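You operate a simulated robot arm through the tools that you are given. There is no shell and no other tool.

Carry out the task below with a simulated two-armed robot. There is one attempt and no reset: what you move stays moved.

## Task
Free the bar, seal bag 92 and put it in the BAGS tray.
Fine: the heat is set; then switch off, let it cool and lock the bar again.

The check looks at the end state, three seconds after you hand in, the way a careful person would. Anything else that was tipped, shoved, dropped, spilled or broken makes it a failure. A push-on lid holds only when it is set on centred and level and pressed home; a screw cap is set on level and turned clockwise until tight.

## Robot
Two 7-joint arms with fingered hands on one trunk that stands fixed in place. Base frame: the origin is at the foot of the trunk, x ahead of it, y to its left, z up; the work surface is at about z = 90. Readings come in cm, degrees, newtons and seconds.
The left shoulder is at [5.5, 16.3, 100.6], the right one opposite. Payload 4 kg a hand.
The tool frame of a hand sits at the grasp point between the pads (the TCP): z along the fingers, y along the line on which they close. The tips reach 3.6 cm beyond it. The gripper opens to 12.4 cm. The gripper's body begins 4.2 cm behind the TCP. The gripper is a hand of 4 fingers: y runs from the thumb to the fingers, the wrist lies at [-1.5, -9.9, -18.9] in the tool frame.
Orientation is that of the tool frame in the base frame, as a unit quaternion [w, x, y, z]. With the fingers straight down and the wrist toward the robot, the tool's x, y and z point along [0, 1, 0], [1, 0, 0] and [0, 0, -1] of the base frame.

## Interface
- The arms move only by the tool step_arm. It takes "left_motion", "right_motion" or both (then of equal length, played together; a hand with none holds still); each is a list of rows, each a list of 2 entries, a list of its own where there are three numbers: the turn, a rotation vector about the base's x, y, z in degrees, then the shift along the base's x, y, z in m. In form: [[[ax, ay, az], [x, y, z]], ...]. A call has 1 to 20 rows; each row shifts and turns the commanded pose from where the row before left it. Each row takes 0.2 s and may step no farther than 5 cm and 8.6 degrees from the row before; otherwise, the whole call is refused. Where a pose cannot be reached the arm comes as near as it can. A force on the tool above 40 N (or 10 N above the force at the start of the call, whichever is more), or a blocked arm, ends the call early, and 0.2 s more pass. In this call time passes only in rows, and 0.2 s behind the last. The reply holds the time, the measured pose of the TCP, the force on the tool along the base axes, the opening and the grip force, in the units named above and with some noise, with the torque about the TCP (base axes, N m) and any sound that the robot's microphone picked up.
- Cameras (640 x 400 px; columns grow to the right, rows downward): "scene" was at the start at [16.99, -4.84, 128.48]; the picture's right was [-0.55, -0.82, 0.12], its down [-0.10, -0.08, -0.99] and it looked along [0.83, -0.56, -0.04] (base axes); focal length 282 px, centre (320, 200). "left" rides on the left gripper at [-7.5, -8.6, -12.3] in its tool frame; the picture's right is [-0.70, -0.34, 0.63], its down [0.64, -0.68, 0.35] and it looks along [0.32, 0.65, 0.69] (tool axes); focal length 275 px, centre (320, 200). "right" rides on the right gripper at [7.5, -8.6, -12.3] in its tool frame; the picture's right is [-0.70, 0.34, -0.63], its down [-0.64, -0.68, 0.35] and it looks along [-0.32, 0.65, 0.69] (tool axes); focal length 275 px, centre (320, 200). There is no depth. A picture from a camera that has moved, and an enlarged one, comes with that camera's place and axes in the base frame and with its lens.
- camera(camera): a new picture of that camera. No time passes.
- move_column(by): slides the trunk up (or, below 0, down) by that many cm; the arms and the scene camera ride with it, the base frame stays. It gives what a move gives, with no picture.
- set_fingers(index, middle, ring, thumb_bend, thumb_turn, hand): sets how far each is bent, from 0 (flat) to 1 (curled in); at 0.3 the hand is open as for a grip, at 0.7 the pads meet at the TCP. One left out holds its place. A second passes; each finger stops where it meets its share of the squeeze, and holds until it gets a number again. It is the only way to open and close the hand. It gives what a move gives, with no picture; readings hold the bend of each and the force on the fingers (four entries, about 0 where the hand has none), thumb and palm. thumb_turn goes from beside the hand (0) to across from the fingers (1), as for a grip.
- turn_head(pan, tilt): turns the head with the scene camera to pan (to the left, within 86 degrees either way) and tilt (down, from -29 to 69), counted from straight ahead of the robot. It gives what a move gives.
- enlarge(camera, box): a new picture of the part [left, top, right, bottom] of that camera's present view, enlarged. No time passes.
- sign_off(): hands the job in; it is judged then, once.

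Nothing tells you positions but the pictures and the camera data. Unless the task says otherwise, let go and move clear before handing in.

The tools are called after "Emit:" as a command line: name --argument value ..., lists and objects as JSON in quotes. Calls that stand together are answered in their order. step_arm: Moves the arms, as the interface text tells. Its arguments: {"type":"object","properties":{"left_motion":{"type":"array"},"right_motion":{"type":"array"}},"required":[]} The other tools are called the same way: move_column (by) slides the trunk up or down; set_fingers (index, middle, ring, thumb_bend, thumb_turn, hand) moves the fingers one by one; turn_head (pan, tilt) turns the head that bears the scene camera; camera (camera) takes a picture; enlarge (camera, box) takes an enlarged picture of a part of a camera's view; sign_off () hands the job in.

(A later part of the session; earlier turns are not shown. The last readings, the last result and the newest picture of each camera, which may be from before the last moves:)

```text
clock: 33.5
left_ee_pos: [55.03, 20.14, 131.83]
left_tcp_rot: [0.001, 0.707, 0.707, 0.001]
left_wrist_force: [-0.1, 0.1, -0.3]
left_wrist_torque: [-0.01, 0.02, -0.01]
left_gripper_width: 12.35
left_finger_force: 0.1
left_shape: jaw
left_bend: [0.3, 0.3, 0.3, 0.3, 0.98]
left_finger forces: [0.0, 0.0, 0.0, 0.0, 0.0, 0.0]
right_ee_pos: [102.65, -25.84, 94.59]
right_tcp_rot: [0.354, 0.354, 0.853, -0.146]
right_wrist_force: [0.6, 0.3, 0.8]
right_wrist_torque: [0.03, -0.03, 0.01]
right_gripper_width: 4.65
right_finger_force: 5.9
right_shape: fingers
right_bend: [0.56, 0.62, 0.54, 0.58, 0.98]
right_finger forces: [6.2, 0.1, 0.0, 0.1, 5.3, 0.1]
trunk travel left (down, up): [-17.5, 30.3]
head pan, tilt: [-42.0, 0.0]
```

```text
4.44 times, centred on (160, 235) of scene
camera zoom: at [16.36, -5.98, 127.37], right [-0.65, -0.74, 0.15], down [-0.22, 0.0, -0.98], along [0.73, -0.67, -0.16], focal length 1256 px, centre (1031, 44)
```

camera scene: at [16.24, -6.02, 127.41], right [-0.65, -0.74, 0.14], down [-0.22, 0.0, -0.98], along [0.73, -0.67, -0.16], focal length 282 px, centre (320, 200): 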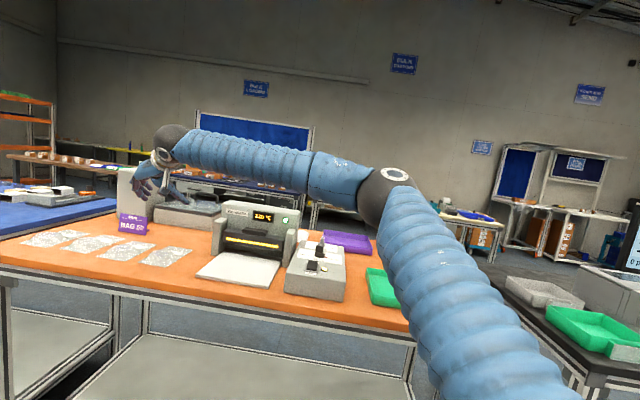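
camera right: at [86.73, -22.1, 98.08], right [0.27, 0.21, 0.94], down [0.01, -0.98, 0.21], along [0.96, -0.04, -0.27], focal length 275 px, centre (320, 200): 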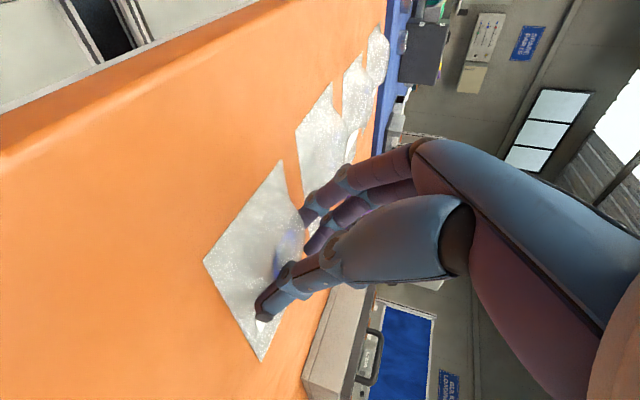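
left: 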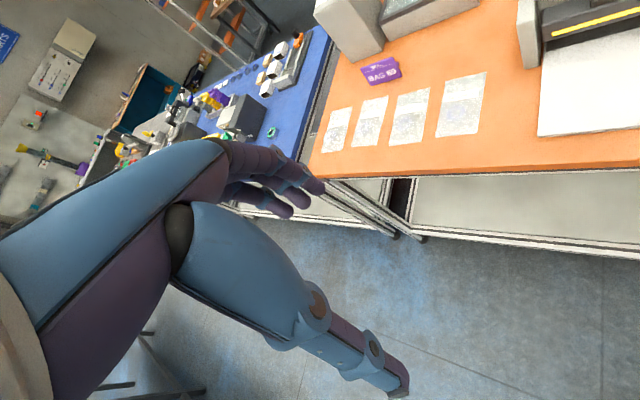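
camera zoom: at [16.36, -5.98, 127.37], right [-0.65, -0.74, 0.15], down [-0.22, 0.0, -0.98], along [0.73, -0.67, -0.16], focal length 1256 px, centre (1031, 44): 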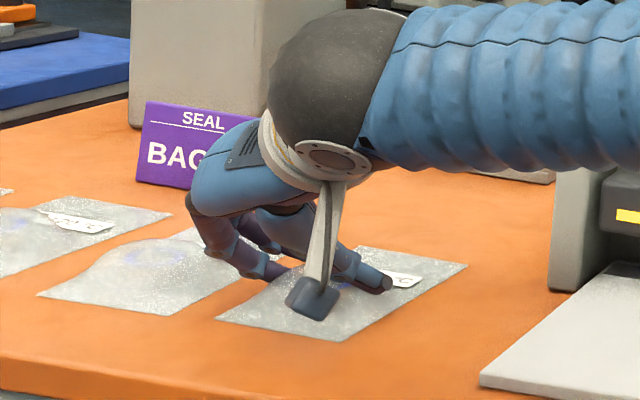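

Index and thumb hold with about 6 N on a 4.65 cm wide content. I'll try a small lift.

Emit:
step_arm --right_motion '[[[0, 0, 0], [0, 0, 0.01]], [[0, 0, 0], [0, 0, 0.015]], [[0, 0, 0], [0, 0, 0.015]]]'

Emit:
camera --camera "right"

Emit:
enlarge --camera "scene" --box '[110, 190, 210, 280]'

```text
clock: 34.3
left_ee_pos: [55.11, 20.02, 131.9]
left_tcp_rot: [0.0, 0.707, 0.707, -0.001]
left_wrist_force: [0.1, -0.1, 0.2]
left_wrist_torque: [0.01, 0.0, 0.02]
left_gripper_width: 12.36
left_finger_force: 0.0
left_shape: jaw
left_bend: [0.3, 0.3, 0.3, 0.3, 0.98]
left_finger forces: [0.1, 0.0, 0.0, 0.1, 0.0, 0.0]
right_ee_pos: [102.75, -25.89, 98.66]
right_tcp_rot: [0.354, 0.353, 0.854, -0.146]
right_wrist_force: [-0.1, -0.1, 0.8]
right_wrist_torque: [0.0, -0.01, 0.0]
right_gripper_width: 2.81
right_finger_force: 0.0
right_shape: fingers
right_bend: [0.62, 0.62, 0.54, 0.6, 0.98]
right_finger forces: [0.1, 0.0, 0.1, 0.0, 0.0, 0.1]
trunk travel left (down, up): [-17.5, 30.3]
head pan, tilt: [-42.0, 0.0]
```

```text
taken
camera right: at [86.83, -22.06, 102.18], right [0.27, 0.21, 0.94], down [0.01, -0.98, 0.21], along [0.96, -0.04, -0.27], focal length 275 px, centre (320, 200)
```

right: 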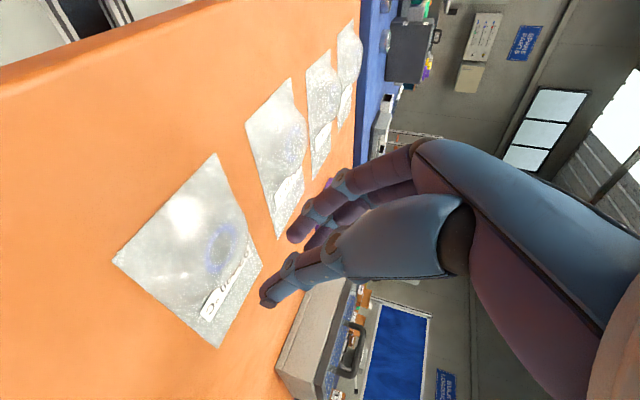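

```text
4.44 times, centred on (160, 235) of scene
camera zoom: at [16.34, -5.98, 127.38], right [-0.65, -0.74, 0.15], down [-0.22, 0.0, -0.98], along [0.73, -0.67, -0.16], focal length 1256 px, centre (1031, 44)
```

zoom: 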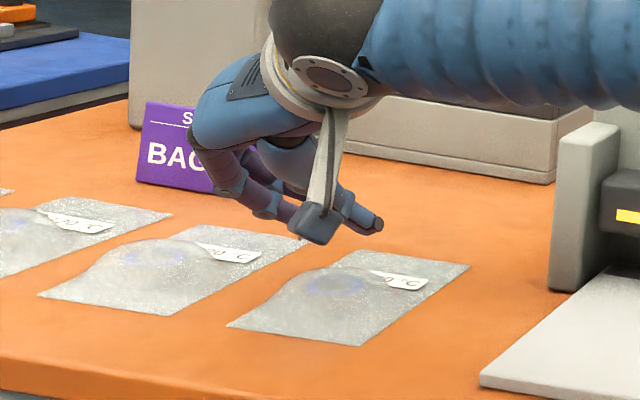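

The fingers slid off the dome — the grip was too high. The bag only shifted about 1 cm. I'll reopen, recentre on the bulge and go lower until the tips touch the bench.

Emit:
set_fingers --hand "right" --index 0.44 --middle 0.44 --ring 0.44 --thumb_bend 0.44

Emit:
step_arm --right_motion '[[[0, 0, 0], [-0.012, -0.0005, -0.01]], [[0, 0, 0], [0, 0, -0.015]], [[0, 0, 0], [0, 0, -0.012]], [[0, 0, 0], [0, 0, -0.005]], [[0, 0, 0], [0, 0, -0.003]], [[0, 0, 0], [0, 0, -0.003]]]'

Emit:
camera --camera "right"

Emit:
enlarge --camera "scene" --box '[110, 190, 210, 280]'

```text
clock: 35.3
left_ee_pos: [55.16, 20.08, 131.93]
left_tcp_rot: [0.0, 0.707, 0.707, 0.0]
left_wrist_force: [0.7, 0.2, 0.8]
left_wrist_torque: [0.0, 0.0, -0.03]
left_gripper_width: 12.34
left_finger_force: 0.0
left_shape: jaw
left_bend: [0.3, 0.3, 0.3, 0.3, 0.98]
left_finger forces: [0.0, 0.0, 0.0, 0.0, 0.0, 0.0]
right_ee_pos: [102.73, -25.8, 98.62]
right_tcp_rot: [0.353, 0.353, 0.854, -0.147]
right_wrist_force: [-1.1, -0.1, -0.4]
right_wrist_torque: [0.02, -0.01, -0.02]
right_gripper_width: 8.08
right_finger_force: 0.0
right_shape: fingers
right_bend: [0.44, 0.44, 0.44, 0.44, 0.98]
right_finger forces: [0.0, 0.0, 0.0, 0.0, 0.1, 0.1]
trunk travel left (down, up): [-17.5, 30.3]
head pan, tilt: [-42.0, 0.0]
```

```text
clock: 36.7
left_ee_pos: [55.11, 19.96, 132.0]
left_tcp_rot: [0.0, 0.707, 0.707, 0.001]
left_wrist_force: [-0.4, 0.4, -0.4]
left_wrist_torque: [0.02, -0.01, -0.03]
left_gripper_width: 12.36
left_finger_force: 0.0
left_shape: jaw
left_bend: [0.3, 0.3, 0.3, 0.3, 0.98]
left_finger forces: [0.0, 0.0, 0.1, 0.0, 0.0, 0.1]
right_ee_pos: [101.35, -25.81, 93.79]
right_tcp_rot: [0.354, 0.353, 0.854, -0.147]
right_wrist_force: [-0.2, 0.0, 0.5]
right_wrist_torque: [0.04, -0.07, 0.01]
right_gripper_width: 8.07
right_finger_force: 0.8
right_shape: fingers
right_bend: [0.44, 0.44, 0.44, 0.44, 0.98]
right_finger forces: [1.3, 0.1, 0.0, 0.0, 0.0, 0.1]
trunk travel left (down, up): [-17.5, 30.3]
head pan, tilt: [-42.0, 0.0]
```

```text
taken
camera right: at [85.56, -22.13, 97.37], right [0.27, 0.21, 0.94], down [0.01, -0.98, 0.21], along [0.96, -0.04, -0.27], focal length 275 px, centre (320, 200)
```

right: 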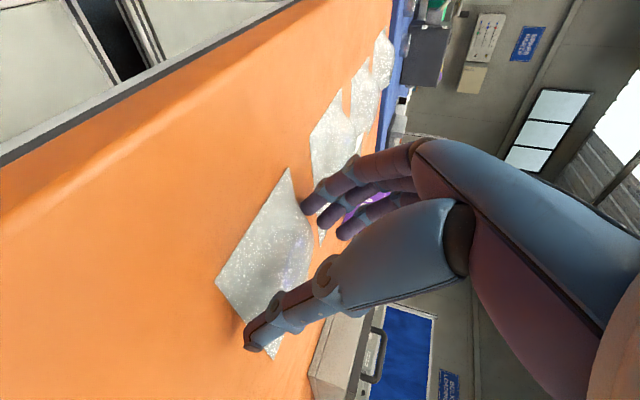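

```text
4.44 times, centred on (160, 235) of scene
camera zoom: at [16.35, -5.98, 127.38], right [-0.65, -0.74, 0.15], down [-0.22, 0.0, -0.98], along [0.73, -0.67, -0.16], focal length 1256 px, centre (1031, 44)
```

zoom: 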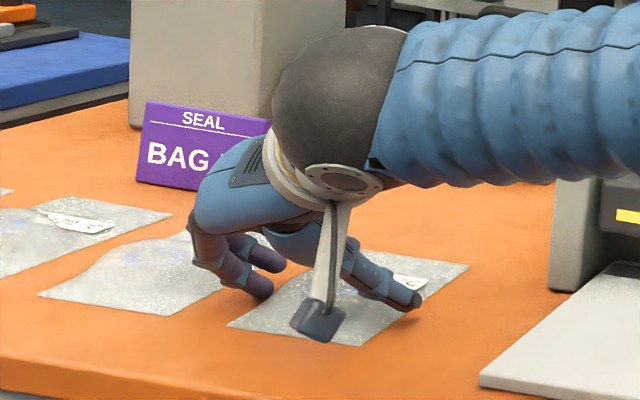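

The index now touches the bench but the thumb sits higher. I'll roll the hand 6° so the thumb goes down level with the index, then close.

Emit:
step_arm --right_motion '[[[4.2, -4.2, 0], [0, 0, -0.002]], [[0, 0, 0], [0, 0, -0.002]]]'

Emit:
set_fingers --hand "right" --index 0.52 --middle 0.52 --ring 0.5 --thumb_bend 0.52

Emit:
camera --camera "right"

Emit:
enlarge --camera "scene" --box '[110, 190, 210, 280]'

```text
clock: 37.3
left_ee_pos: [55.03, 19.99, 131.94]
left_tcp_rot: [0.0, 0.707, 0.707, 0.001]
left_wrist_force: [0.1, 0.0, 0.8]
left_wrist_torque: [-0.02, 0.01, -0.01]
left_gripper_width: 12.4
left_finger_force: 0.2
left_shape: jaw
left_bend: [0.3, 0.3, 0.3, 0.3, 0.98]
left_finger forces: [0.0, 0.0, 0.1, 0.0, 0.0, 0.0]
right_ee_pos: [101.32, -25.75, 93.51]
right_tcp_rot: [0.371, 0.372, 0.845, -0.102]
right_wrist_force: [-1.8, -0.3, 3.3]
right_wrist_torque: [-0.17, 0.1, -0.05]
right_gripper_width: 8.24
right_finger_force: 1.7
right_shape: fingers
right_bend: [0.44, 0.44, 0.44, 0.44, 0.98]
right_finger forces: [0.1, 0.0, 0.0, 0.1, 3.3, 0.0]
trunk travel left (down, up): [-17.5, 30.3]
head pan, tilt: [-42.0, 0.0]
```

```text
clock: 38.3
left_ee_pos: [55.01, 19.94, 131.94]
left_tcp_rot: [0.0, 0.707, 0.707, 0.0]
left_wrist_force: [0.1, 0.4, -0.2]
left_wrist_torque: [0.0, 0.0, 0.01]
left_gripper_width: 12.39
left_finger_force: 0.1
left_shape: jaw
left_bend: [0.3, 0.3, 0.3, 0.3, 0.98]
left_finger forces: [0.0, 0.0, 0.1, 0.0, 0.1, 0.0]
right_ee_pos: [101.51, -25.85, 93.49]
right_tcp_rot: [0.371, 0.372, 0.845, -0.102]
right_wrist_force: [-1.9, -1.6, 7.6]
right_wrist_torque: [-0.11, -0.1, -0.02]
right_gripper_width: 6.98
right_finger_force: 5.3
right_shape: fingers
right_bend: [0.49, 0.52, 0.5, 0.5, 0.99]
right_finger forces: [5.6, 0.0, 0.1, 0.0, 5.6, 0.0]
trunk travel left (down, up): [-17.5, 30.3]
head pan, tilt: [-42.0, 0.0]
```

```text
taken
camera right: at [85.28, -22.34, 96.11], right [0.2, 0.14, 0.97], down [0.0, -0.99, 0.14], along [0.98, -0.03, -0.2], focal length 275 px, centre (320, 200)
```

right: 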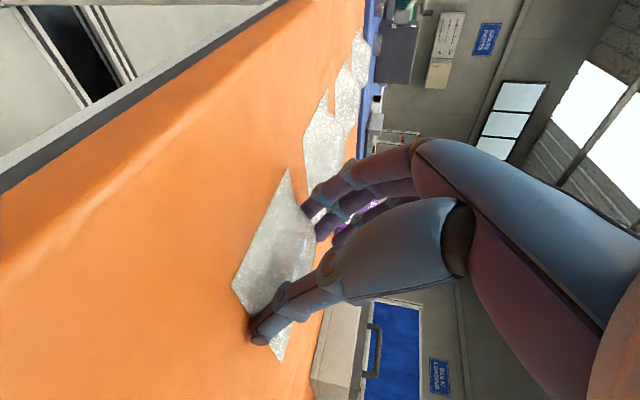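

```text
4.44 times, centred on (160, 235) of scene
camera zoom: at [16.28, -5.98, 127.39], right [-0.65, -0.74, 0.15], down [-0.22, 0.0, -0.98], along [0.73, -0.67, -0.16], focal length 1256 px, centre (1031, 44)
```

zoom: 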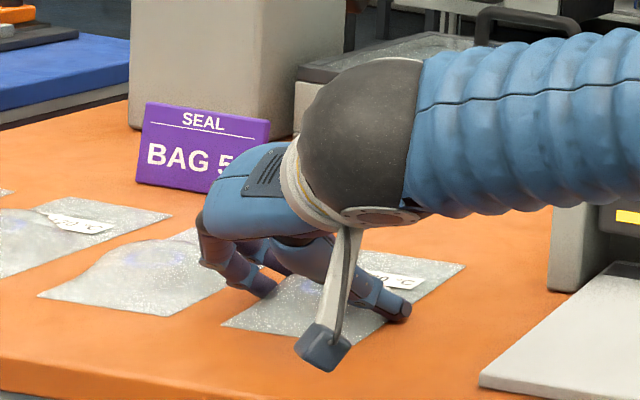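

The tips are pressing on the bench and stopped. I'll raise 0.4 cm and close again so they skim the bench under the bulge.

Emit:
step_arm --right_motion '[[[0, 0, 0], [0, 0, 0.004]]]'

Emit:
set_fingers --hand "right" --index 0.62 --middle 0.62 --ring 0.5 --thumb_bend 0.62

Emit:
camera --camera "right"

Emit:
enlarge --camera "scene" --box '[110, 190, 210, 280]'

```text
clock: 38.7
left_ee_pos: [55.16, 19.99, 131.83]
left_tcp_rot: [-0.001, 0.707, 0.707, 0.0]
left_wrist_force: [0.2, -0.6, -0.8]
left_wrist_torque: [0.02, -0.01, 0.02]
left_gripper_width: 12.36
left_finger_force: 0.1
left_shape: jaw
left_bend: [0.3, 0.3, 0.3, 0.3, 0.98]
left_finger forces: [0.1, 0.0, 0.1, 0.0, 0.0, 0.0]
right_ee_pos: [101.42, -25.83, 93.7]
right_tcp_rot: [0.371, 0.372, 0.845, -0.102]
right_wrist_force: [1.2, 0.7, 1.4]
right_wrist_torque: [-0.11, 0.02, 0.0]
right_gripper_width: 6.38
right_finger_force: 2.4
right_shape: fingers
right_bend: [0.5, 0.52, 0.5, 0.52, 0.99]
right_finger forces: [2.3, 0.0, 0.0, 0.0, 2.3, 0.0]
trunk travel left (down, up): [-17.5, 30.3]
head pan, tilt: [-42.0, 0.0]
```

```text
clock: 39.7
left_ee_pos: [55.18, 20.0, 131.9]
left_tcp_rot: [-0.001, 0.707, 0.707, 0.0]
left_wrist_force: [1.1, 0.1, 1.2]
left_wrist_torque: [0.0, 0.02, 0.0]
left_gripper_width: 12.38
left_finger_force: 0.1
left_shape: jaw
left_bend: [0.3, 0.3, 0.3, 0.3, 0.98]
left_finger forces: [0.0, 0.0, 0.0, 0.0, 0.1, 0.0]
right_ee_pos: [101.36, -25.97, 93.97]
right_tcp_rot: [0.371, 0.371, 0.845, -0.102]
right_wrist_force: [0.2, 0.0, 2.3]
right_wrist_torque: [0.06, -0.17, 0.06]
right_gripper_width: 5.89
right_finger_force: 14.7
right_shape: fingers
right_bend: [0.52, 0.59, 0.5, 0.57, 0.97]
right_finger forces: [10.3, 3.8, 0.1, 0.1, 14.6, 0.0]
trunk travel left (down, up): [-17.5, 30.3]
head pan, tilt: [-42.0, 0.0]
```

```text
taken
camera right: at [85.32, -22.36, 96.46], right [0.2, 0.14, 0.97], down [0.0, -0.99, 0.14], along [0.98, -0.03, -0.2], focal length 275 px, centre (320, 200)
```

right: 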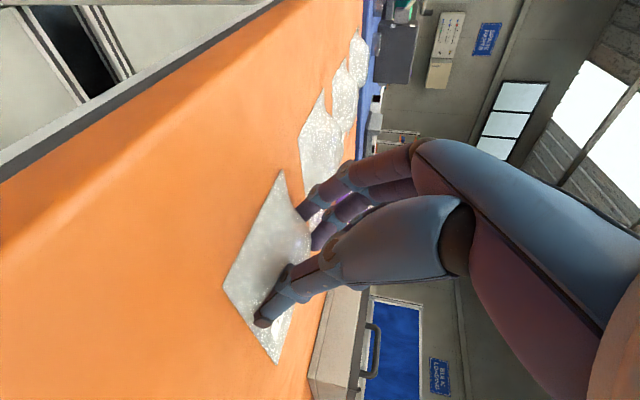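

```text
4.44 times, centred on (160, 235) of scene
camera zoom: at [16.35, -5.98, 127.37], right [-0.65, -0.74, 0.15], down [-0.22, 0.0, -0.98], along [0.73, -0.67, -0.16], focal length 1256 px, centre (1031, 44)
```

zoom: 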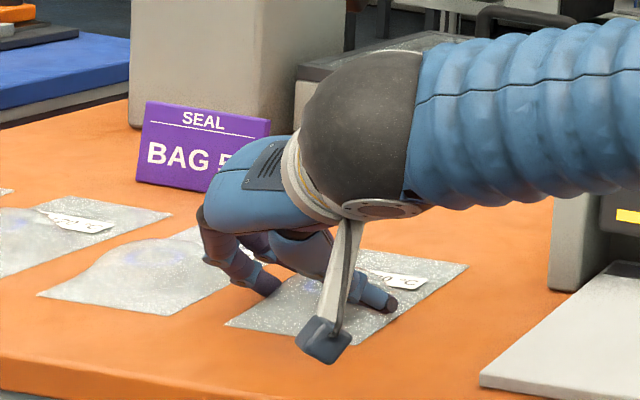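

Much firmer grip now (thumb 14.6 N, index 10.3, middle 3.8, width 5.9 cm). Lifting slowly.

Emit:
step_arm --right_motion '[[[0, 0, 0], [0, 0, 0.005]], [[0, 0, 0], [0, 0, 0.01]], [[0, 0, 0], [0, 0, 0.01]], [[0, 0, 0], [0, 0, 0.01]]]'

Emit:
camera --camera "right"

Emit:
enlarge --camera "scene" --box '[110, 190, 210, 280]'

```text
clock: 40.7
left_ee_pos: [54.95, 20.05, 131.87]
left_tcp_rot: [-0.001, 0.707, 0.708, 0.001]
left_wrist_force: [0.5, 0.2, 0.6]
left_wrist_torque: [-0.01, 0.02, 0.02]
left_gripper_width: 12.36
left_finger_force: 0.0
left_shape: jaw
left_bend: [0.3, 0.3, 0.3, 0.3, 0.98]
left_finger forces: [0.0, 0.0, 0.1, 0.0, 0.1, 0.0]
right_ee_pos: [101.41, -25.86, 97.43]
right_tcp_rot: [0.372, 0.371, 0.845, -0.102]
right_wrist_force: [0.3, 0.9, -0.6]
right_wrist_torque: [0.02, -0.02, -0.02]
right_gripper_width: 4.46
right_finger_force: 8.7
right_shape: fingers
right_bend: [0.57, 0.6, 0.5, 0.59, 0.97]
right_finger forces: [5.5, 2.9, 0.0, 0.1, 8.6, 0.0]
trunk travel left (down, up): [-17.5, 30.3]
head pan, tilt: [-42.0, 0.0]
```

```text
taken
camera right: at [85.25, -22.33, 99.97], right [0.2, 0.14, 0.97], down [0.0, -0.99, 0.14], along [0.98, -0.03, -0.2], focal length 275 px, centre (320, 200)
```

right: 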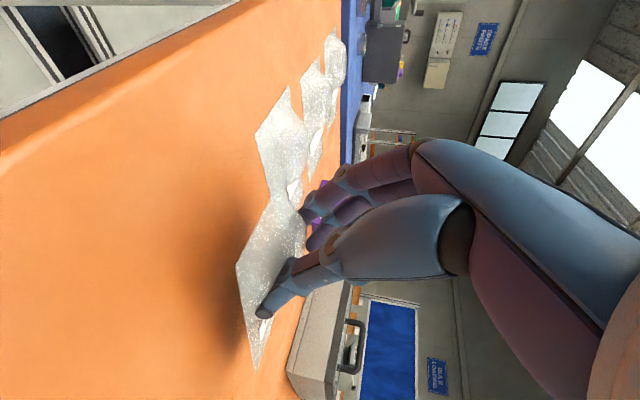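

```text
4.44 times, centred on (160, 235) of scene
camera zoom: at [16.35, -5.98, 127.38], right [-0.65, -0.74, 0.15], down [-0.22, 0.0, -0.98], along [0.73, -0.67, -0.16], focal length 1256 px, centre (1031, 44)
```

zoom: 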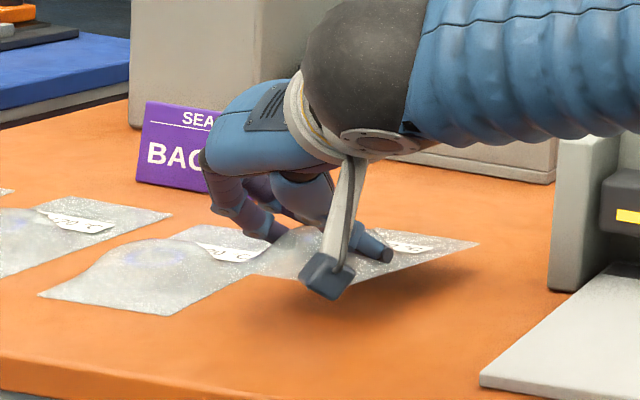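

The bag is off the bench and held. I'll retreat slightly, rise a little, and carry it in front of the sealer.

Emit:
step_arm --right_motion '[[[0, 0, 0], [-0.008, 0.008, 0.01]], [[0, 0, 0], [-0.013, 0.013, 0.012]], [[0, 0, 0], [-0.015, 0.015, 0.01]], [[0, 0, 0], [-0.008, -0.008, 0]], [[0, 0, 0], [-0.015, -0.015, 0]], [[0, 0, 0], [-0.017, -0.017, 0]], [[0, 0, 0], [-0.017, -0.017, 0]], [[0, 0, 0], [-0.017, -0.017, 0]], [[0, 0, 0], [-0.017, -0.017, 0]], [[0, 0, 0], [-0.017, -0.017, 0]], [[0, 0, 0], [-0.017, -0.017, 0]], [[0, 0, 0], [-0.017, -0.017, 0]], [[0, 0, 0], [-0.015, -0.015, 0]], [[0, 0, 0], [-0.008, -0.008, 0]]]'

Emit:
camera --camera "right"

Emit:
camera --camera "scene"

Emit:
enlarge --camera "scene" --box '[180, 180, 320, 290]'

```text
clock: 43.7
left_ee_pos: [55.13, 19.91, 131.97]
left_tcp_rot: [0.001, 0.707, 0.707, 0.0]
left_wrist_force: [0.2, -0.3, 0.7]
left_wrist_torque: [0.0, 0.0, 0.0]
left_gripper_width: 12.36
left_finger_force: 0.0
left_shape: jaw
left_bend: [0.3, 0.3, 0.3, 0.3, 0.98]
left_finger forces: [0.1, 0.1, 0.0, 0.0, 0.0, 0.0]
right_ee_pos: [81.21, -38.81, 100.62]
right_tcp_rot: [0.371, 0.372, 0.845, -0.103]
right_wrist_force: [0.2, 0.0, -1.2]
right_wrist_torque: [0.02, 0.0, -0.02]
right_gripper_width: 4.42
right_finger_force: 8.8
right_shape: fingers
right_bend: [0.57, 0.6, 0.5, 0.59, 0.97]
right_finger forces: [5.4, 2.8, 0.0, 0.1, 8.5, 0.0]
trunk travel left (down, up): [-17.5, 30.3]
head pan, tilt: [-42.0, 0.0]
```

```text
taken
camera right: at [65.1, -35.2, 103.21], right [0.2, 0.14, 0.97], down [0.0, -0.99, 0.14], along [0.98, -0.03, -0.2], focal length 275 px, centre (320, 200)
```

right: 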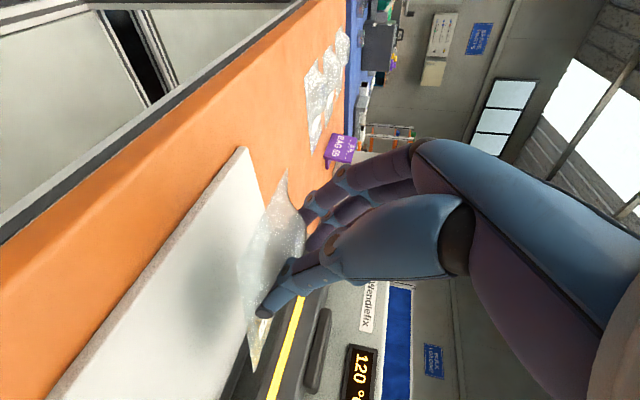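

```text
taken
camera scene: at [16.35, -6.01, 127.37], right [-0.65, -0.74, 0.15], down [-0.22, 0.0, -0.98], along [0.73, -0.67, -0.16], focal length 282 px, centre (320, 200)
```

scene: 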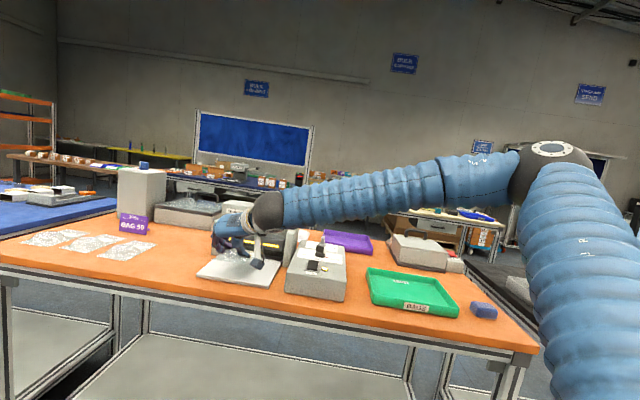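

```text
3.64 times, centred on (250, 235) of scene
camera zoom: at [16.35, -6.01, 127.37], right [-0.65, -0.74, 0.15], down [-0.22, 0.0, -0.98], along [0.73, -0.67, -0.16], focal length 1027 px, centre (574, 73)
```

zoom: 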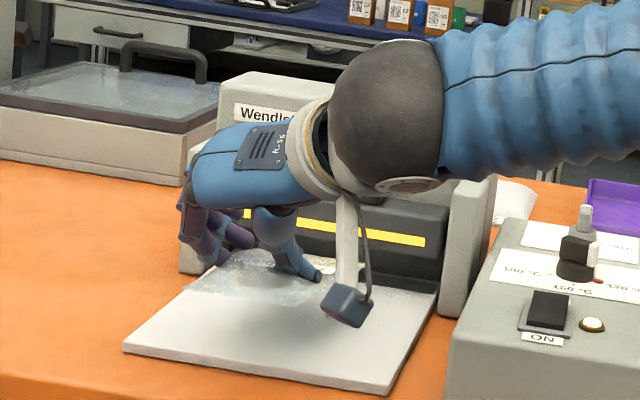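

The bag is over the plate, still held. I'll zoom to determine its yaw and edges.

Emit:
enlarge --camera "right" --box '[180, 150, 340, 390]'

Emit:
enlarge --camera "scene" --box '[205, 225, 285, 290]'

Emit:
enlarge --camera "left" --box '[440, 60, 640, 300]'

```text
1.67 times, centred on (260, 270) of right
camera zoom: at [65.1, -35.2, 103.21], right [0.2, 0.14, 0.97], down [0.0, -0.99, 0.14], along [0.98, -0.03, -0.2], focal length 459 px, centre (420, 83)
```

zoom: 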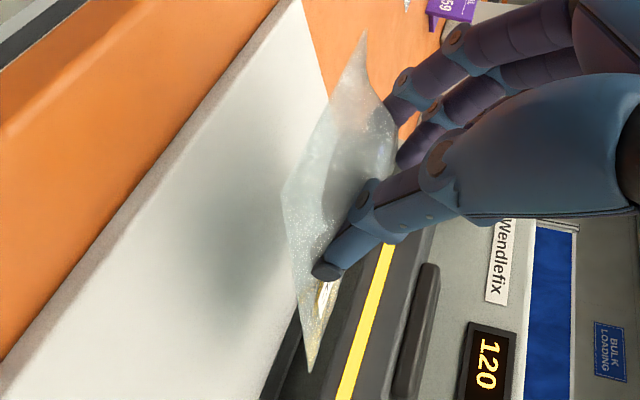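

```text
6.15 times, centred on (245, 258) of scene
camera zoom: at [16.35, -6.01, 127.37], right [-0.65, -0.74, 0.15], down [-0.22, 0.0, -0.98], along [0.73, -0.67, -0.16], focal length 1739 px, centre (782, -154)
```

zoom: 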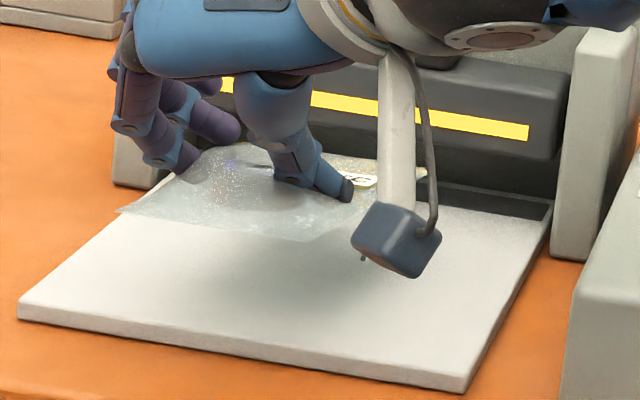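

```text
1.67 times, centred on (540, 180) of left
camera zoom: at [46.56, 12.45, 144.16], right [-0.34, -0.7, -0.63], down [-0.68, 0.64, -0.35], along [0.65, 0.32, -0.69], focal length 459 px, centre (-47, 233)
```

zoom: 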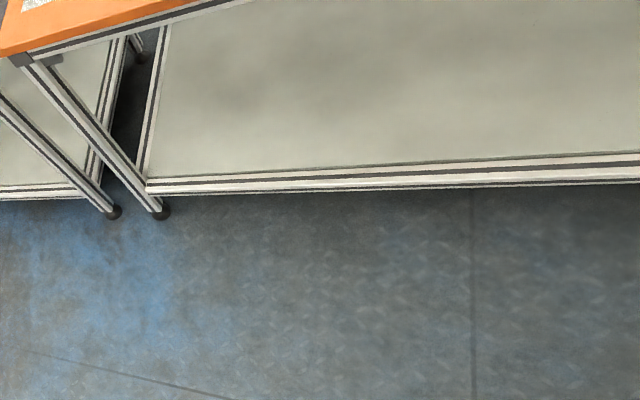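

Bag corners triangulate well: it is yawed about 8° clockwise, rolled 6°, and nose-down slightly. I'll correct yaw and roll, shift to centre, and lower until the mouth end is low enough to pass under the bar.

Emit:
step_arm --right_motion '[[[0, 0, 4], [-0.0035, -0.0035, 0]], [[0, 0, 4], [-0.0035, -0.0035, 0]], [[2.1, -2.1, 0], [0, 0, -0.005]], [[2.1, -2.1, 0], [0, 0, -0.005]], [[0, 0, 0], [0, 0, -0.006]], [[0, 0, 0], [0, 0, -0.006]]]'

Emit:
enlarge --camera "right" --box '[180, 150, 340, 390]'

Emit:
enlarge --camera "scene" --box '[205, 225, 285, 290]'

```text
clock: 45.1
left_ee_pos: [55.19, 19.95, 131.97]
left_tcp_rot: [0.0, 0.708, 0.707, -0.001]
left_wrist_force: [0.7, -0.3, 0.3]
left_wrist_torque: [-0.02, 0.05, -0.03]
left_gripper_width: 12.41
left_finger_force: 0.1
left_shape: jaw
left_bend: [0.3, 0.3, 0.3, 0.3, 0.98]
left_finger forces: [0.0, 0.0, 0.0, 0.0, 0.0, 0.1]
right_ee_pos: [80.62, -39.53, 98.43]
right_tcp_rot: [0.397, 0.328, 0.857, -0.033]
right_wrist_force: [-0.1, 0.2, -1.0]
right_wrist_torque: [0.02, 0.02, -0.03]
right_gripper_width: 4.39
right_finger_force: 7.9
right_shape: fingers
right_bend: [0.57, 0.6, 0.5, 0.59, 0.97]
right_finger forces: [5.3, 2.7, 0.0, 0.0, 8.4, 0.1]
trunk travel left (down, up): [-17.5, 30.3]
head pan, tilt: [-42.0, 0.0]
```

```text
1.67 times, centred on (260, 270) of right
camera zoom: at [64.09, -38.45, 99.82], right [0.11, 0.09, 0.99], down [0.13, -0.99, 0.08], along [0.99, 0.12, -0.12], focal length 459 px, centre (420, 83)
```

zoom: 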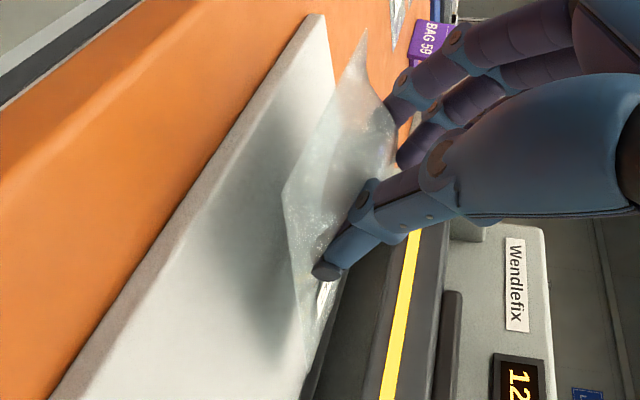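

```text
6.15 times, centred on (245, 258) of scene
camera zoom: at [16.37, -6.03, 127.36], right [-0.65, -0.74, 0.15], down [-0.22, 0.0, -0.98], along [0.73, -0.67, -0.16], focal length 1739 px, centre (782, -154)
```

zoom: 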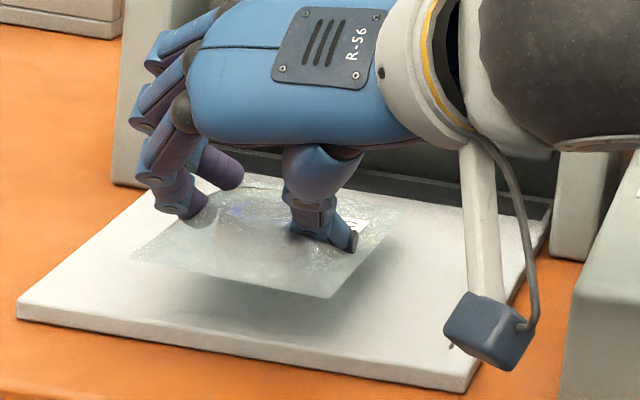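

The bag is now nearly aligned (about 2° over). I'll trim the yaw and slide it in under the bar.

Emit:
step_arm --right_motion '[[[0, 0, -2], [0.007, -0.007, 0]], [[0, 0, 0], [0.0106, -0.0106, 0]], [[0, 0, 0], [0.0106, -0.0106, 0]], [[0, 0, 0], [0.0106, -0.0106, 0]], [[0, 0, 0], [0.0106, -0.0106, 0]]]'

Emit:
enlarge --camera "right" --box '[180, 150, 340, 390]'

Emit:
enlarge --camera "scene" --box '[205, 225, 285, 290]'

```text
clock: 46.3
left_ee_pos: [55.1, 20.04, 131.96]
left_tcp_rot: [0.001, 0.707, 0.708, -0.001]
left_wrist_force: [1.0, 1.2, 0.1]
left_wrist_torque: [0.03, 0.02, -0.02]
left_gripper_width: 12.38
left_finger_force: 0.1
left_shape: jaw
left_bend: [0.3, 0.3, 0.3, 0.3, 0.98]
left_finger forces: [0.0, 0.0, 0.0, 0.1, 0.0, 0.0]
right_ee_pos: [85.55, -44.52, 98.2]
right_tcp_rot: [0.396, 0.343, 0.851, -0.04]
right_wrist_force: [0.5, 0.4, -0.4]
right_wrist_torque: [0.02, 0.0, -0.03]
right_gripper_width: 4.44
right_finger_force: 8.3
right_shape: fingers
right_bend: [0.57, 0.6, 0.5, 0.59, 0.97]
right_finger forces: [5.2, 2.7, 0.1, 0.0, 8.5, 0.0]
trunk travel left (down, up): [-17.5, 30.3]
head pan, tilt: [-42.0, 0.0]
```

```text
1.67 times, centred on (260, 270) of right
camera zoom: at [69.07, -42.81, 99.75], right [0.11, 0.09, 0.99], down [0.1, -0.99, 0.08], along [0.99, 0.09, -0.12], focal length 459 px, centre (420, 83)
```

zoom: 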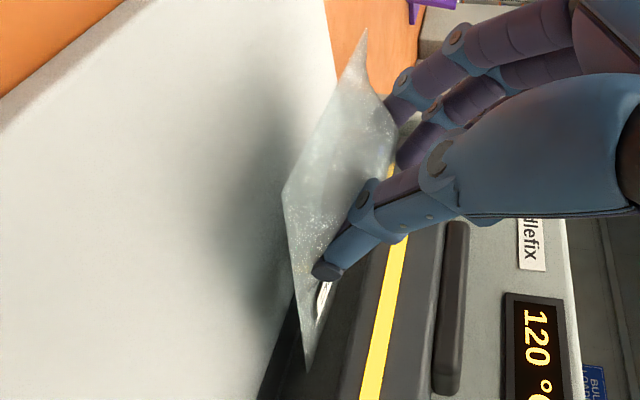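

```text
6.15 times, centred on (245, 258) of scene
camera zoom: at [16.38, -6.0, 127.37], right [-0.65, -0.74, 0.15], down [-0.22, 0.0, -0.98], along [0.73, -0.67, -0.16], focal length 1739 px, centre (782, -154)
```

zoom: 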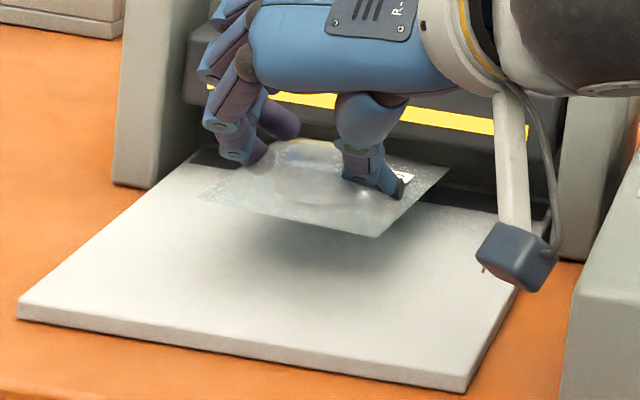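

The mouth end is under the bar, far edge around N≈104. I'll go 1.2 cm deeper and lower gently to the plate.

Emit:
step_arm --right_motion '[[[0, 0, 0], [0.0045, -0.0045, 0]], [[0, 0, 0], [0.0045, -0.0045, 0]], [[0, 0, 0], [0, 0, -0.005]], [[0, 0, 0], [0, 0, -0.005]], [[0, 0, 0], [0, 0, -0.005]]]'

Emit:
enlarge --camera "right" --box '[180, 150, 340, 390]'

Emit:
enlarge --camera "scene" --box '[205, 225, 285, 290]'

```text
clock: 47.5
left_ee_pos: [55.06, 20.02, 132.01]
left_tcp_rot: [0.0, 0.707, 0.707, -0.001]
left_wrist_force: [-0.3, 0.2, -0.4]
left_wrist_torque: [-0.01, -0.01, 0.02]
left_gripper_width: 12.35
left_finger_force: 0.1
left_shape: jaw
left_bend: [0.3, 0.3, 0.3, 0.3, 0.98]
left_finger forces: [0.1, 0.0, 0.1, 0.1, 0.0, 0.0]
right_ee_pos: [86.49, -45.33, 96.92]
right_tcp_rot: [0.396, 0.343, 0.851, -0.04]
right_wrist_force: [0.6, -0.1, -0.7]
right_wrist_torque: [0.04, -0.01, -0.01]
right_gripper_width: 4.43
right_finger_force: 8.2
right_shape: fingers
right_bend: [0.57, 0.6, 0.5, 0.59, 0.97]
right_finger forces: [5.3, 2.7, 0.0, 0.0, 8.4, 0.1]
trunk travel left (down, up): [-17.5, 30.3]
head pan, tilt: [-42.0, 0.0]
```

```text
1.67 times, centred on (260, 270) of right
camera zoom: at [69.95, -43.69, 98.25], right [0.11, 0.09, 0.99], down [0.1, -0.99, 0.08], along [0.99, 0.09, -0.12], focal length 459 px, centre (420, 83)
```

zoom: 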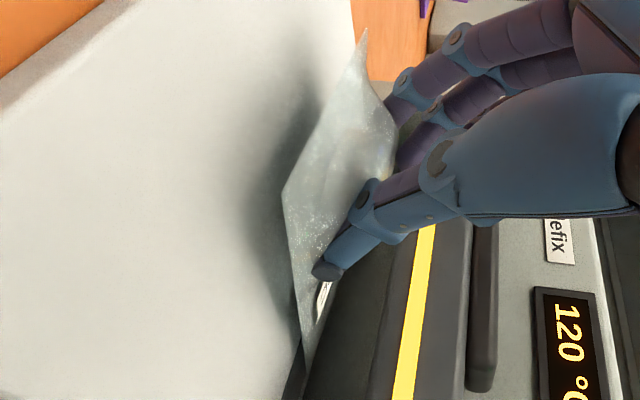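

```text
6.15 times, centred on (245, 258) of scene
camera zoom: at [16.38, -6.02, 127.36], right [-0.65, -0.74, 0.15], down [-0.22, 0.0, -0.98], along [0.73, -0.67, -0.16], focal length 1739 px, centre (782, -154)
```

zoom: 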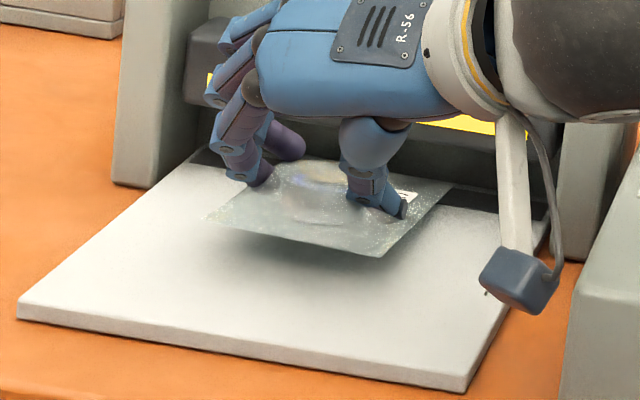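

Lowering further until the bag rests on the plate.

Emit:
step_arm --right_motion '[[[0, 0, 0], [0.003, -0.003, -0.004]], [[0, 0, 0], [0.003, -0.003, -0.004]], [[0, 0, 0], [0, 0, -0.004]], [[0, 0, 0], [0, 0, -0.004]]]'

Emit:
enlarge --camera "right" --box '[180, 150, 340, 390]'

Emit:
enlarge --camera "scene" --box '[205, 225, 285, 290]'

```text
clock: 48.5
left_ee_pos: [54.95, 20.07, 131.93]
left_tcp_rot: [0.0, 0.708, 0.707, -0.001]
left_wrist_force: [0.1, -0.3, 0.0]
left_wrist_torque: [0.02, -0.02, -0.03]
left_gripper_width: 12.36
left_finger_force: 0.0
left_shape: jaw
left_bend: [0.3, 0.3, 0.3, 0.3, 0.98]
left_finger forces: [0.0, 0.0, 0.1, 0.1, 0.1, 0.0]
right_ee_pos: [86.92, -45.76, 95.43]
right_tcp_rot: [0.396, 0.343, 0.851, -0.039]
right_wrist_force: [-5.1, 6.3, 1.0]
right_wrist_torque: [0.09, 0.17, 0.14]
right_gripper_width: 4.36
right_finger_force: 9.6
right_shape: fingers
right_bend: [0.57, 0.6, 0.5, 0.6, 0.97]
right_finger forces: [6.4, 3.6, 0.0, 0.0, 8.3, 0.0]
trunk travel left (down, up): [-17.5, 30.3]
head pan, tilt: [-42.0, 0.0]
```

```text
1.67 times, centred on (260, 270) of right
camera zoom: at [70.49, -44.16, 96.79], right [0.11, 0.09, 0.99], down [0.1, -0.99, 0.08], along [0.99, 0.09, -0.12], focal length 459 px, centre (420, 83)
```

zoom: 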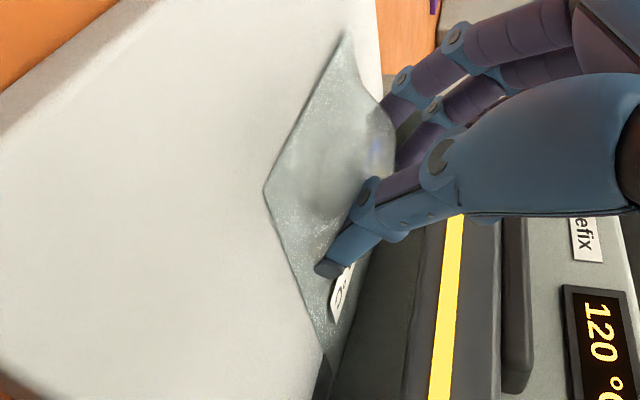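

```text
6.15 times, centred on (245, 258) of scene
camera zoom: at [16.32, -5.94, 127.38], right [-0.65, -0.74, 0.15], down [-0.22, 0.0, -0.98], along [0.73, -0.67, -0.16], focal length 1739 px, centre (782, -154)
```

zoom: 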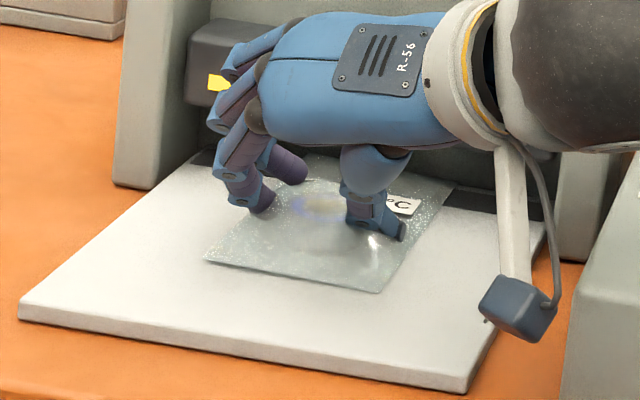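

The bag lies flat on the plate, its mouth edge touching the back stop (8 N along depth), near edge square at N≈90.7. I'll open the fingers to release.

Emit:
set_fingers --hand "right" --index 0.5 --middle 0.5 --ring 0.46 --thumb_bend 0.5

Emit:
set_fingers --hand "right" --index 0.42 --middle 0.42 --ring 0.42 --thumb_bend 0.42

Emit:
enlarge --camera "right" --box '[180, 150, 340, 390]'

Emit:
enlarge --camera "scene" --box '[205, 225, 285, 290]'

```text
clock: 49.5
left_ee_pos: [55.16, 19.91, 132.01]
left_tcp_rot: [-0.001, 0.707, 0.708, 0.0]
left_wrist_force: [0.0, 0.6, 0.4]
left_wrist_torque: [0.0, -0.04, -0.01]
left_gripper_width: 12.38
left_finger_force: 0.1
left_shape: jaw
left_bend: [0.3, 0.3, 0.3, 0.3, 0.98]
left_finger forces: [0.1, 0.0, 0.0, 0.0, 0.0, 0.0]
right_ee_pos: [86.91, -45.92, 95.22]
right_tcp_rot: [0.396, 0.343, 0.851, -0.039]
right_wrist_force: [0.9, -0.1, 0.9]
right_wrist_torque: [-0.03, 0.0, 0.0]
right_gripper_width: 6.13
right_finger_force: 0.2
right_shape: fingers
right_bend: [0.5, 0.5, 0.46, 0.5, 0.98]
right_finger forces: [0.0, 0.0, 0.1, 0.0, 1.6, 0.0]
trunk travel left (down, up): [-17.5, 30.3]
head pan, tilt: [-42.0, 0.0]
```

```text
clock: 50.5
left_ee_pos: [55.06, 19.92, 132.0]
left_tcp_rot: [0.001, 0.707, 0.707, 0.0]
left_wrist_force: [-0.1, 0.1, -0.6]
left_wrist_torque: [-0.01, 0.0, -0.03]
left_gripper_width: 12.34
left_finger_force: 0.1
left_shape: jaw
left_bend: [0.3, 0.3, 0.3, 0.3, 0.98]
left_finger forces: [0.1, 0.0, 0.1, 0.1, 0.0, 0.0]
right_ee_pos: [86.99, -45.92, 95.24]
right_tcp_rot: [0.396, 0.343, 0.851, -0.039]
right_wrist_force: [0.0, -0.6, -0.9]
right_wrist_torque: [0.0, -0.03, 0.0]
right_gripper_width: 8.66
right_finger_force: 0.0
right_shape: fingers
right_bend: [0.42, 0.42, 0.42, 0.42, 0.98]
right_finger forces: [0.1, 0.0, 0.1, 0.1, 0.0, 0.0]
trunk travel left (down, up): [-17.5, 30.3]
head pan, tilt: [-42.0, 0.0]
```

```text
1.67 times, centred on (260, 270) of right
camera zoom: at [70.51, -44.25, 96.74], right [0.11, 0.09, 0.99], down [0.1, -0.99, 0.08], along [0.99, 0.09, -0.12], focal length 459 px, centre (420, 83)
```

zoom: 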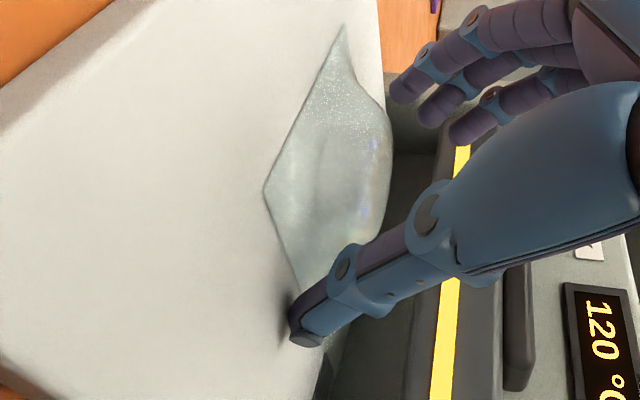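

```text
6.15 times, centred on (245, 258) of scene
camera zoom: at [16.36, -6.0, 127.37], right [-0.65, -0.74, 0.15], down [-0.22, 0.0, -0.98], along [0.73, -0.67, -0.16], focal length 1739 px, centre (782, -154)
```

zoom: 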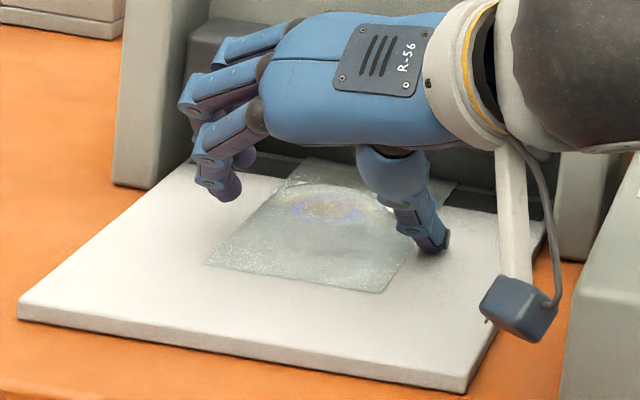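

The bag is released flat under the bar. I'll lift and back the hand away, then look at the sealer.

Emit:
step_arm --right_motion '[[[0, 0, 0], [-0.003, 0.003, 0.015]], [[0, 0, 0], [-0.01, 0.01, 0.03]], [[0, 0, 0], [-0.02, 0.02, 0.03]], [[0, 0, 0], [-0.025, 0.025, 0.03]], [[0, 0, 0], [-0.025, 0.025, 0.03]], [[0, 0, 0], [-0.025, 0.025, 0.02]]]'

Emit:
camera --camera "right"

Emit:
enlarge --camera "scene" --box '[195, 190, 315, 290]'

```text
clock: 51.9
left_ee_pos: [55.01, 19.98, 131.93]
left_tcp_rot: [0.0, 0.708, 0.707, 0.0]
left_wrist_force: [-0.1, 0.6, 0.7]
left_wrist_torque: [0.0, 0.0, 0.0]
left_gripper_width: 12.37
left_finger_force: 0.0
left_shape: jaw
left_bend: [0.3, 0.3, 0.3, 0.3, 0.98]
left_finger forces: [0.0, 0.1, 0.0, 0.1, 0.1, 0.1]
right_ee_pos: [76.0, -35.05, 110.78]
right_tcp_rot: [0.396, 0.344, 0.85, -0.04]
right_wrist_force: [-0.8, 0.4, -0.6]
right_wrist_torque: [-0.01, 0.01, 0.0]
right_gripper_width: 8.68
right_finger_force: 0.0
right_shape: fingers
right_bend: [0.42, 0.42, 0.42, 0.42, 0.98]
right_finger forces: [0.0, 0.0, 0.1, 0.0, 0.0, 0.0]
trunk travel left (down, up): [-17.5, 30.3]
head pan, tilt: [-42.0, 0.0]
```

```text
taken
camera right: at [59.51, -33.36, 112.31], right [0.11, 0.09, 0.99], down [0.09, -0.99, 0.08], along [0.99, 0.09, -0.12], focal length 275 px, centre (320, 200)
```

right: 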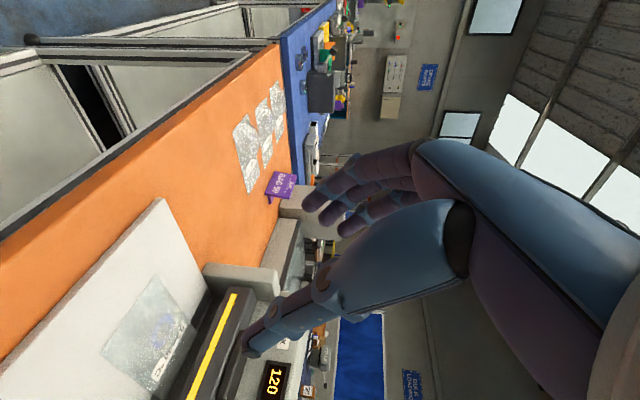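

```text
4.00 times, centred on (255, 240) of scene
camera zoom: at [16.27, -5.96, 127.4], right [-0.65, -0.74, 0.15], down [-0.22, 0.0, -0.98], along [0.73, -0.67, -0.16], focal length 1130 px, centre (580, 40)
```

zoom: 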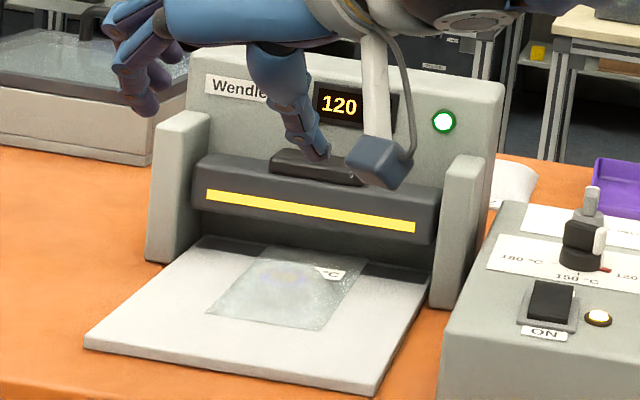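

The bag lies under the bar with its mouth on the sealing strip. Now I'll reorient the right hand (fingers in a row, pointing down toward the handle) and close the fingers to press the bar's handle.

Emit:
step_arm --right_motion '[[[4.334, -1.004, -6.919], [0, 0, 0.02]], [[4.334, -1.004, -6.919], [0, 0, 0.02]], [[4.334, -1.004, -6.919], [0, 0, 0.02]], [[4.334, -1.004, -6.919], [0, 0, 0.01]], [[4.334, -1.004, -6.919], [0, 0, 0]], [[4.334, -1.004, -6.919], [0, 0, 0]], [[4.334, -1.004, -6.919], [0, 0, 0]], [[4.334, -1.004, -6.919], [0, 0, 0]], [[4.334, -1.004, -6.919], [0.01, -0.01, 0]], [[4.334, -1.004, -6.919], [0.02, -0.02, 0]], [[4.334, -1.004, -6.919], [0.02, -0.02, 0]], [[0, 0, 0], [0.025, -0.02, 0]]]'

Emit:
set_fingers --hand "right" --index 0.7 --middle 0.7 --ring 0.7 --thumb_bend 0.7

Emit:
camera --camera "right"

Emit:
camera --camera "scene"

```text
clock: 54.5
left_ee_pos: [55.29, 20.0, 131.92]
left_tcp_rot: [0.0, 0.707, 0.707, -0.001]
left_wrist_force: [0.4, -0.4, -0.4]
left_wrist_torque: [0.04, 0.02, -0.01]
left_gripper_width: 12.4
left_finger_force: 0.1
left_shape: jaw
left_bend: [0.3, 0.3, 0.3, 0.3, 0.98]
left_finger forces: [0.0, 0.1, 0.0, 0.0, 0.0, 0.0]
right_ee_pos: [83.84, -42.21, 117.69]
right_tcp_rot: [0.2, 0.902, 0.374, 0.081]
right_wrist_force: [-0.1, -0.3, -0.6]
right_wrist_torque: [0.02, -0.01, 0.0]
right_gripper_width: 8.72
right_finger_force: 0.0
right_shape: fingers
right_bend: [0.42, 0.42, 0.42, 0.42, 0.98]
right_finger forces: [0.1, 0.0, 0.1, 0.0, 0.0, 0.0]
trunk travel left (down, up): [-17.5, 30.3]
head pan, tilt: [-42.0, 0.0]
```

```text
clock: 55.5
left_ee_pos: [55.13, 20.0, 131.89]
left_tcp_rot: [0.0, 0.708, 0.706, 0.0]
left_wrist_force: [0.5, -0.3, 0.7]
left_wrist_torque: [-0.01, 0.0, 0.02]
left_gripper_width: 12.36
left_finger_force: 0.1
left_shape: jaw
left_bend: [0.3, 0.3, 0.3, 0.3, 0.98]
left_finger forces: [0.0, 0.0, 0.0, 0.0, 0.1, 0.0]
right_ee_pos: [83.86, -42.02, 117.79]
right_tcp_rot: [0.201, 0.901, 0.375, 0.084]
right_wrist_force: [1.2, -0.4, 0.0]
right_wrist_torque: [-0.05, 0.0, 0.0]
right_gripper_width: 0.14
right_finger_force: 0.0
right_shape: fingers
right_bend: [0.7, 0.7, 0.7, 0.7, 0.98]
right_finger forces: [0.0, 0.0, 0.1, 0.0, 0.0, 0.0]
trunk travel left (down, up): [-17.5, 30.3]
head pan, tilt: [-42.0, 0.0]
```

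```text
taken
camera right: at [79.96, -27.74, 125.37], right [-0.46, -0.52, 0.72], down [-0.79, -0.13, -0.6], along [0.4, -0.85, -0.35], focal length 275 px, centre (320, 200)
```

right: 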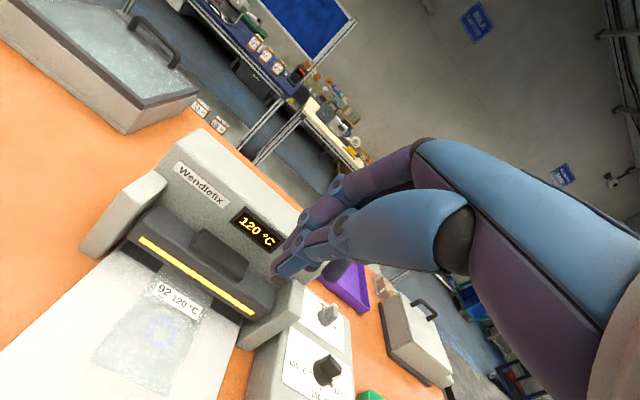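

```text
taken
camera scene: at [16.36, -5.98, 127.37], right [-0.65, -0.74, 0.15], down [-0.22, 0.0, -0.98], along [0.73, -0.67, -0.16], focal length 282 px, centre (320, 200)
```

scene: 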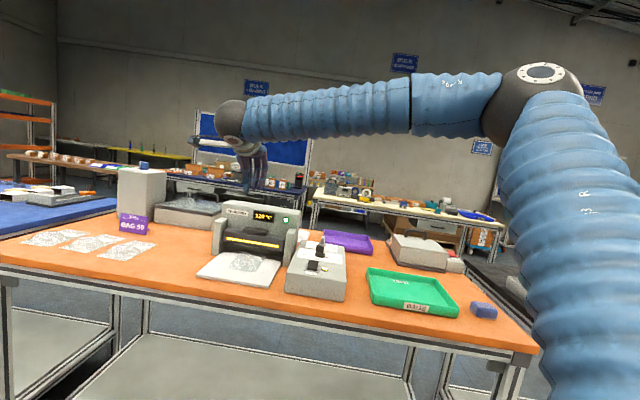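

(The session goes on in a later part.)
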